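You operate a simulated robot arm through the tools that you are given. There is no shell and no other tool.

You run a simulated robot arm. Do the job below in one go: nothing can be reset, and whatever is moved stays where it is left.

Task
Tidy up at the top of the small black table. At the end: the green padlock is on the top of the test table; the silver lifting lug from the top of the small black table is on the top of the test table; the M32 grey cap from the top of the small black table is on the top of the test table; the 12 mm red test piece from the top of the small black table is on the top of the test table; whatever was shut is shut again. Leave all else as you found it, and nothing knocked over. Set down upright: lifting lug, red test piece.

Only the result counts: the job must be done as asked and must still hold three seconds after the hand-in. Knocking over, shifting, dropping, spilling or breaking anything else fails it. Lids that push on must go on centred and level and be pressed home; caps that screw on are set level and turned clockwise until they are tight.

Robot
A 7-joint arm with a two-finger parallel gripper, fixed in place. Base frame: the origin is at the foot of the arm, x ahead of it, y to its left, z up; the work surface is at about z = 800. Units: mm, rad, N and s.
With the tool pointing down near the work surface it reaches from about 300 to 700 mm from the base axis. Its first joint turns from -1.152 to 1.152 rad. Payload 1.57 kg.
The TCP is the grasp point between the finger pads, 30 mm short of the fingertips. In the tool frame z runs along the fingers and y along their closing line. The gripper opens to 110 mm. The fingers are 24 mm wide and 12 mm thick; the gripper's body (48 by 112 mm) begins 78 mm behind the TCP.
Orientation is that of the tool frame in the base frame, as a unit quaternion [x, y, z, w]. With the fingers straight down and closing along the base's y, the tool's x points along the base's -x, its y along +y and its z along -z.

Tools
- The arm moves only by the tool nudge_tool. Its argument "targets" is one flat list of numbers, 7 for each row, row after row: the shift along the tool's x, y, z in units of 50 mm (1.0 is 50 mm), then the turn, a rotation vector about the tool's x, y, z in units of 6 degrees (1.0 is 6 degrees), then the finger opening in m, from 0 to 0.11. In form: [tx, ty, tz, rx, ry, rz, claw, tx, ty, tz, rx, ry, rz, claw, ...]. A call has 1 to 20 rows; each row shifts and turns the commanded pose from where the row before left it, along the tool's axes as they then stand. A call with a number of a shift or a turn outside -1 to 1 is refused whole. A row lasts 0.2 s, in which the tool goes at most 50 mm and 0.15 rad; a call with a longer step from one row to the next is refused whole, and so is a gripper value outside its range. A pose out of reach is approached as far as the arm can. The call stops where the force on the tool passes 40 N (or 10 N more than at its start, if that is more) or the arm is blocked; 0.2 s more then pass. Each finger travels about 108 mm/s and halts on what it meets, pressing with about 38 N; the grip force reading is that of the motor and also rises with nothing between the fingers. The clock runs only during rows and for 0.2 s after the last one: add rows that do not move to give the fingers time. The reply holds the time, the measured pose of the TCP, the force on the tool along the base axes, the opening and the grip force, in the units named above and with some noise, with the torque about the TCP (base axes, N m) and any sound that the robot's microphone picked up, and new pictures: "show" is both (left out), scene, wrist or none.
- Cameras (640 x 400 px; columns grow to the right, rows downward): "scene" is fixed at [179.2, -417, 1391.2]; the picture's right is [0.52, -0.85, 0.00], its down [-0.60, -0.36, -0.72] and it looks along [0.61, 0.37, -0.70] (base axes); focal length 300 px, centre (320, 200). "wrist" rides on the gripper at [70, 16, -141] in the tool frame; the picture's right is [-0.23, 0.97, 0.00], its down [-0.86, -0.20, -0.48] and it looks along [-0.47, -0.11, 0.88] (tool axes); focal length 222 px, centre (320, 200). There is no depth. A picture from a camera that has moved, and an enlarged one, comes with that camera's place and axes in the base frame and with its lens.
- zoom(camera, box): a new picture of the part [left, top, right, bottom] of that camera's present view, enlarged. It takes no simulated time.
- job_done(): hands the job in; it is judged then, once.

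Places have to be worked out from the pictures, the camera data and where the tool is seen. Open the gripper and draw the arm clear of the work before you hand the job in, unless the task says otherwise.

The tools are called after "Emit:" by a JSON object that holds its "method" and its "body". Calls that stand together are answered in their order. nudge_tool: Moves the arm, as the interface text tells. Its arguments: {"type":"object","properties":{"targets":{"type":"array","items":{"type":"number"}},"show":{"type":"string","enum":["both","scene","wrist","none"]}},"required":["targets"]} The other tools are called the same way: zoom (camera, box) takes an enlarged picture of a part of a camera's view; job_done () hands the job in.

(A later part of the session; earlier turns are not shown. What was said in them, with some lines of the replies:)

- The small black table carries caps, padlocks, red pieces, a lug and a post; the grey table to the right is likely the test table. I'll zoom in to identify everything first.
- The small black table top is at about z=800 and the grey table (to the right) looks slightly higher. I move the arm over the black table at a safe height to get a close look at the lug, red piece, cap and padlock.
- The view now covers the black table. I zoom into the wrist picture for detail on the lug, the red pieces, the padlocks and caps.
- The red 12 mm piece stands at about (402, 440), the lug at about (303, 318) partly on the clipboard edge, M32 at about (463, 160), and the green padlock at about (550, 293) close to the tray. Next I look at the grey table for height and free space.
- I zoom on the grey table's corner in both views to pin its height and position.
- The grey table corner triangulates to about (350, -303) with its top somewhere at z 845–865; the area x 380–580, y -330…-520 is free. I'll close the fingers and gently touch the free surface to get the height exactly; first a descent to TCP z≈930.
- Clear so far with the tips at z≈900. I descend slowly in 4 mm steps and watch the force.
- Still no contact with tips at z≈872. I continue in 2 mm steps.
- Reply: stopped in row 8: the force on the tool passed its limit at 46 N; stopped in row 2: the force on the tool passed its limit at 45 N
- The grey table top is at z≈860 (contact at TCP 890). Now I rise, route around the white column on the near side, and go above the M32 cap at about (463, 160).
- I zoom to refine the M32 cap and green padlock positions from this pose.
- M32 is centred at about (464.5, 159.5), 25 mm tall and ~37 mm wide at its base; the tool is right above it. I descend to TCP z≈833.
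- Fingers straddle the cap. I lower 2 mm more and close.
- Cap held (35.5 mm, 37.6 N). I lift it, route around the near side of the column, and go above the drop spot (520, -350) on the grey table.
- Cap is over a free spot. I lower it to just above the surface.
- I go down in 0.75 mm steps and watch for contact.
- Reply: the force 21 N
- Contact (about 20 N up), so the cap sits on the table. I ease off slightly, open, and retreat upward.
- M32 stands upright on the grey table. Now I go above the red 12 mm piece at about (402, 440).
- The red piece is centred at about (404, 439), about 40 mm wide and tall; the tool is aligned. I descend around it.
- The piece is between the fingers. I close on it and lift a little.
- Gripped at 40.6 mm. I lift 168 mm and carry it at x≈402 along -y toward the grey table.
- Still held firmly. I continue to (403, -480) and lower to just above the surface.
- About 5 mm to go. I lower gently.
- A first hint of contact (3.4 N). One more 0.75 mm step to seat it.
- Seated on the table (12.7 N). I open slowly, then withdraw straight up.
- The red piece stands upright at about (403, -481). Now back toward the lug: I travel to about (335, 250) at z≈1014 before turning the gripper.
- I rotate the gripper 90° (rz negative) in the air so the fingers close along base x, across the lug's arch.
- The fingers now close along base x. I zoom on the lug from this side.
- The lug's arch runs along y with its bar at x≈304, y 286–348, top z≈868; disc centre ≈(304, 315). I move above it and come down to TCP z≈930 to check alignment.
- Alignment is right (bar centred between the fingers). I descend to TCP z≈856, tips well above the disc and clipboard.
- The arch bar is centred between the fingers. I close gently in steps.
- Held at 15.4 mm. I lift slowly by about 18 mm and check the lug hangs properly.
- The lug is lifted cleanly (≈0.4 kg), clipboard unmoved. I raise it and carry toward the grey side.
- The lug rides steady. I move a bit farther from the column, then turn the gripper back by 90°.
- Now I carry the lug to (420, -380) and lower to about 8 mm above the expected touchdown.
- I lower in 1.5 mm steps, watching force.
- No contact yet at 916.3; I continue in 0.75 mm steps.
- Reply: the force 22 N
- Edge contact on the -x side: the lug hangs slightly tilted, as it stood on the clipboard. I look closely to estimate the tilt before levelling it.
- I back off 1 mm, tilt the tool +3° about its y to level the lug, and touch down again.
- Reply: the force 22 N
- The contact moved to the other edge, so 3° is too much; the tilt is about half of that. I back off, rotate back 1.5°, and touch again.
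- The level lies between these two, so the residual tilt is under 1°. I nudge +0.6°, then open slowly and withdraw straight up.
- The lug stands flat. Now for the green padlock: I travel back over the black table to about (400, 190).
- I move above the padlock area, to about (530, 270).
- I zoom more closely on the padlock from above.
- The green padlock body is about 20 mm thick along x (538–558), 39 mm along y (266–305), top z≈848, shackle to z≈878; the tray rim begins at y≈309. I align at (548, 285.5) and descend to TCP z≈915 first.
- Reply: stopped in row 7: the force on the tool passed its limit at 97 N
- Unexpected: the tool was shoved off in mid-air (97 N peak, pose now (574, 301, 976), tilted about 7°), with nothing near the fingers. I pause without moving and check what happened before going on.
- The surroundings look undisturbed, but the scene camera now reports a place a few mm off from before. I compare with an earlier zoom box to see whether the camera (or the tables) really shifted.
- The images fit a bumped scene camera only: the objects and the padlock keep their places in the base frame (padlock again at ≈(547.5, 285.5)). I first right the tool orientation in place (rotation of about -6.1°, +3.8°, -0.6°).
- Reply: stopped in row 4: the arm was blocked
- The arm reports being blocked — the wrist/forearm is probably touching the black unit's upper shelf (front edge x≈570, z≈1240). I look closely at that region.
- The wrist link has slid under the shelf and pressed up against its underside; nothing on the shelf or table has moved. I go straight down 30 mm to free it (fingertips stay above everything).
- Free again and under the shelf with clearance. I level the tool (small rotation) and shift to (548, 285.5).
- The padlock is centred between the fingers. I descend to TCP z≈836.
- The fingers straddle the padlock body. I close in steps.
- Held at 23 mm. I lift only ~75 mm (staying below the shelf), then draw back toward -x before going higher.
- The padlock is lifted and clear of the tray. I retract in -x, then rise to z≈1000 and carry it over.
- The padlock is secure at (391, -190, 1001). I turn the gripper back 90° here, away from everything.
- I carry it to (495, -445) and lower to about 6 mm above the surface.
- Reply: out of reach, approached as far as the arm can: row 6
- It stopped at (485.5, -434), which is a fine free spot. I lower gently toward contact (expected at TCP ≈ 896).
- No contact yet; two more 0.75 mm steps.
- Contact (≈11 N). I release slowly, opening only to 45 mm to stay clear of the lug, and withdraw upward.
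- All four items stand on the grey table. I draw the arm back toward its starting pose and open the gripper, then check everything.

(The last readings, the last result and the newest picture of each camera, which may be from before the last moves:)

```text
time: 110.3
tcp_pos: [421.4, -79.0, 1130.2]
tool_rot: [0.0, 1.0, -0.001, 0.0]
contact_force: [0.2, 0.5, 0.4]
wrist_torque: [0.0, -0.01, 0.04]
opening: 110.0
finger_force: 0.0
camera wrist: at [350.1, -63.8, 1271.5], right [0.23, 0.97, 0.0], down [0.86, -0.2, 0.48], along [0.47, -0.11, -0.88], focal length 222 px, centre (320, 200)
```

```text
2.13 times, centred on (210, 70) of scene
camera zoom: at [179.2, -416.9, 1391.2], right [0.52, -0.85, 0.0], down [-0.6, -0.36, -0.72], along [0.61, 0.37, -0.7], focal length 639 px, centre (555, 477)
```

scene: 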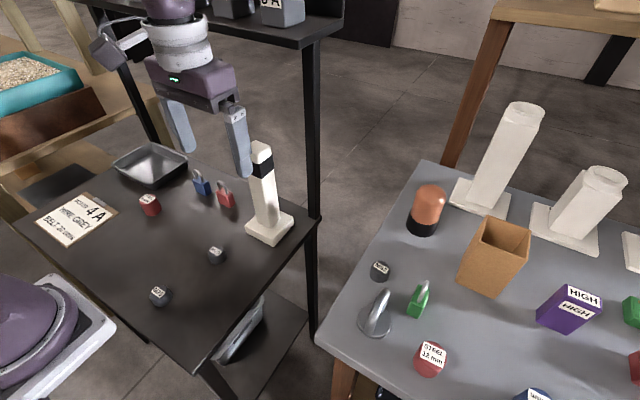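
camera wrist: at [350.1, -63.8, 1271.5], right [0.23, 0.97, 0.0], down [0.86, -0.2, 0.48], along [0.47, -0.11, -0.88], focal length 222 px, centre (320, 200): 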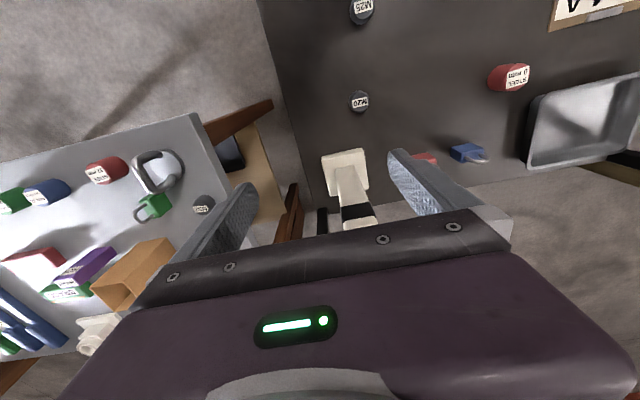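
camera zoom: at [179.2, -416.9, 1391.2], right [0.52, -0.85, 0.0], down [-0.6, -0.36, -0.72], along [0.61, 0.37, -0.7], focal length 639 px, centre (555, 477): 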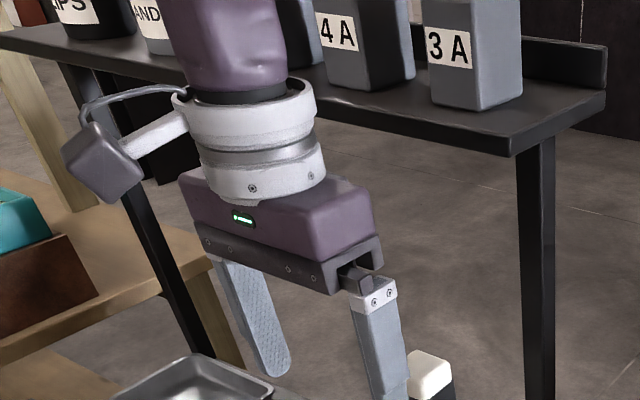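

Everything on the black table looks unchanged and the four items stand on the grey table. I check the containers on the shelf above where the wrist had brushed it.

Emit:
{"method": "zoom", "body": {"camera": "scene", "box": [40, 0, 200, 40]}}

Emit:
{"method": "zoom", "body": {"camera": "scene", "box": [180, 0, 360, 60]}}

Emit:
{"method": "zoom", "body": {"camera": "scene", "box": [440, 80, 640, 400]}}

```text
4.00 times, centred on (120, 20) of scene
camera zoom: at [179.2, -416.9, 1391.2], right [0.52, -0.85, 0.0], down [-0.6, -0.36, -0.72], along [0.61, 0.37, -0.7], focal length 1198 px, centre (1120, 920)
```

zoom: 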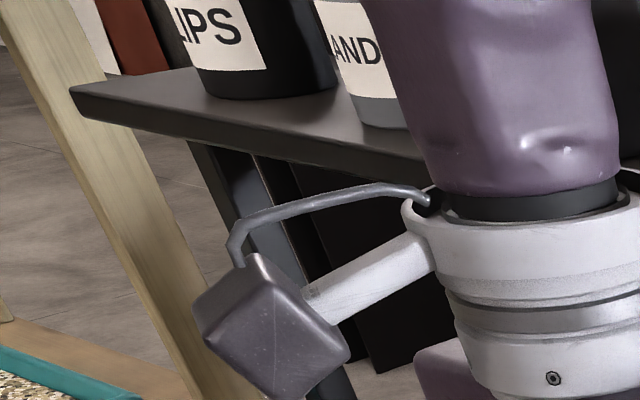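

```text
3.56 times, centred on (270, 30) of scene
camera zoom: at [179.2, -416.9, 1391.2], right [0.52, -0.85, 0.0], down [-0.6, -0.36, -0.72], along [0.61, 0.37, -0.7], focal length 1065 px, centre (498, 804)
```

zoom: 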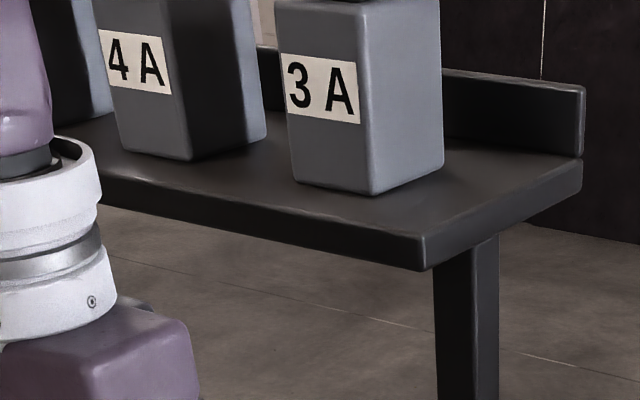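

```text
1.25 times, centred on (540, 240) of scene
camera zoom: at [179.2, -416.9, 1391.2], right [0.52, -0.85, 0.0], down [-0.6, -0.36, -0.72], along [0.61, 0.37, -0.7], focal length 374 px, centre (45, 150)
```

zoom: 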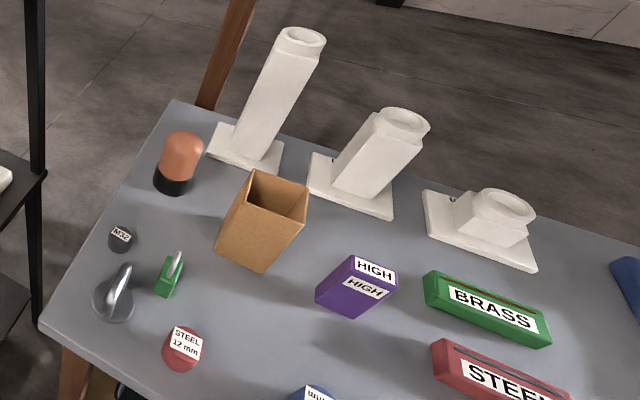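

All four items stand on the test table, the shelf containers are upright, nothing else has changed, and the arm is clear with the gripper open. I hand the job in.

Emit:
{"method": "job_done", "body": {}}

```text
The job is handed in.
```

I handed the job in. The green padlock, silver lifting lug, M32 grey cap and 12 mm red test piece are all standing on the grey table. The lug and the red piece are upright.

- **Shelf contact:** While I was lining up on the padlock, the arm's wrist hit the front of the shelf above the black table. It stopped at a 97 N force reading and then slid under the shelf, so I lowered the arm clear and carried on. Everything I could see afterwards, on the shelf and on both tables, was upright and where it had been. A few shelf containers were out of the camera's view.
- **Which table:** Nothing I could see was labelled "test table". I took it to be the grey-topped one holding the brass and steel pieces and the white posts.
- **Lug:** It had been resting partly on the clipboard's edge. I lifted it straight off, and the clipboard did not move.
- **Shut things:** I opened nothing, so nothing needed shutting again.
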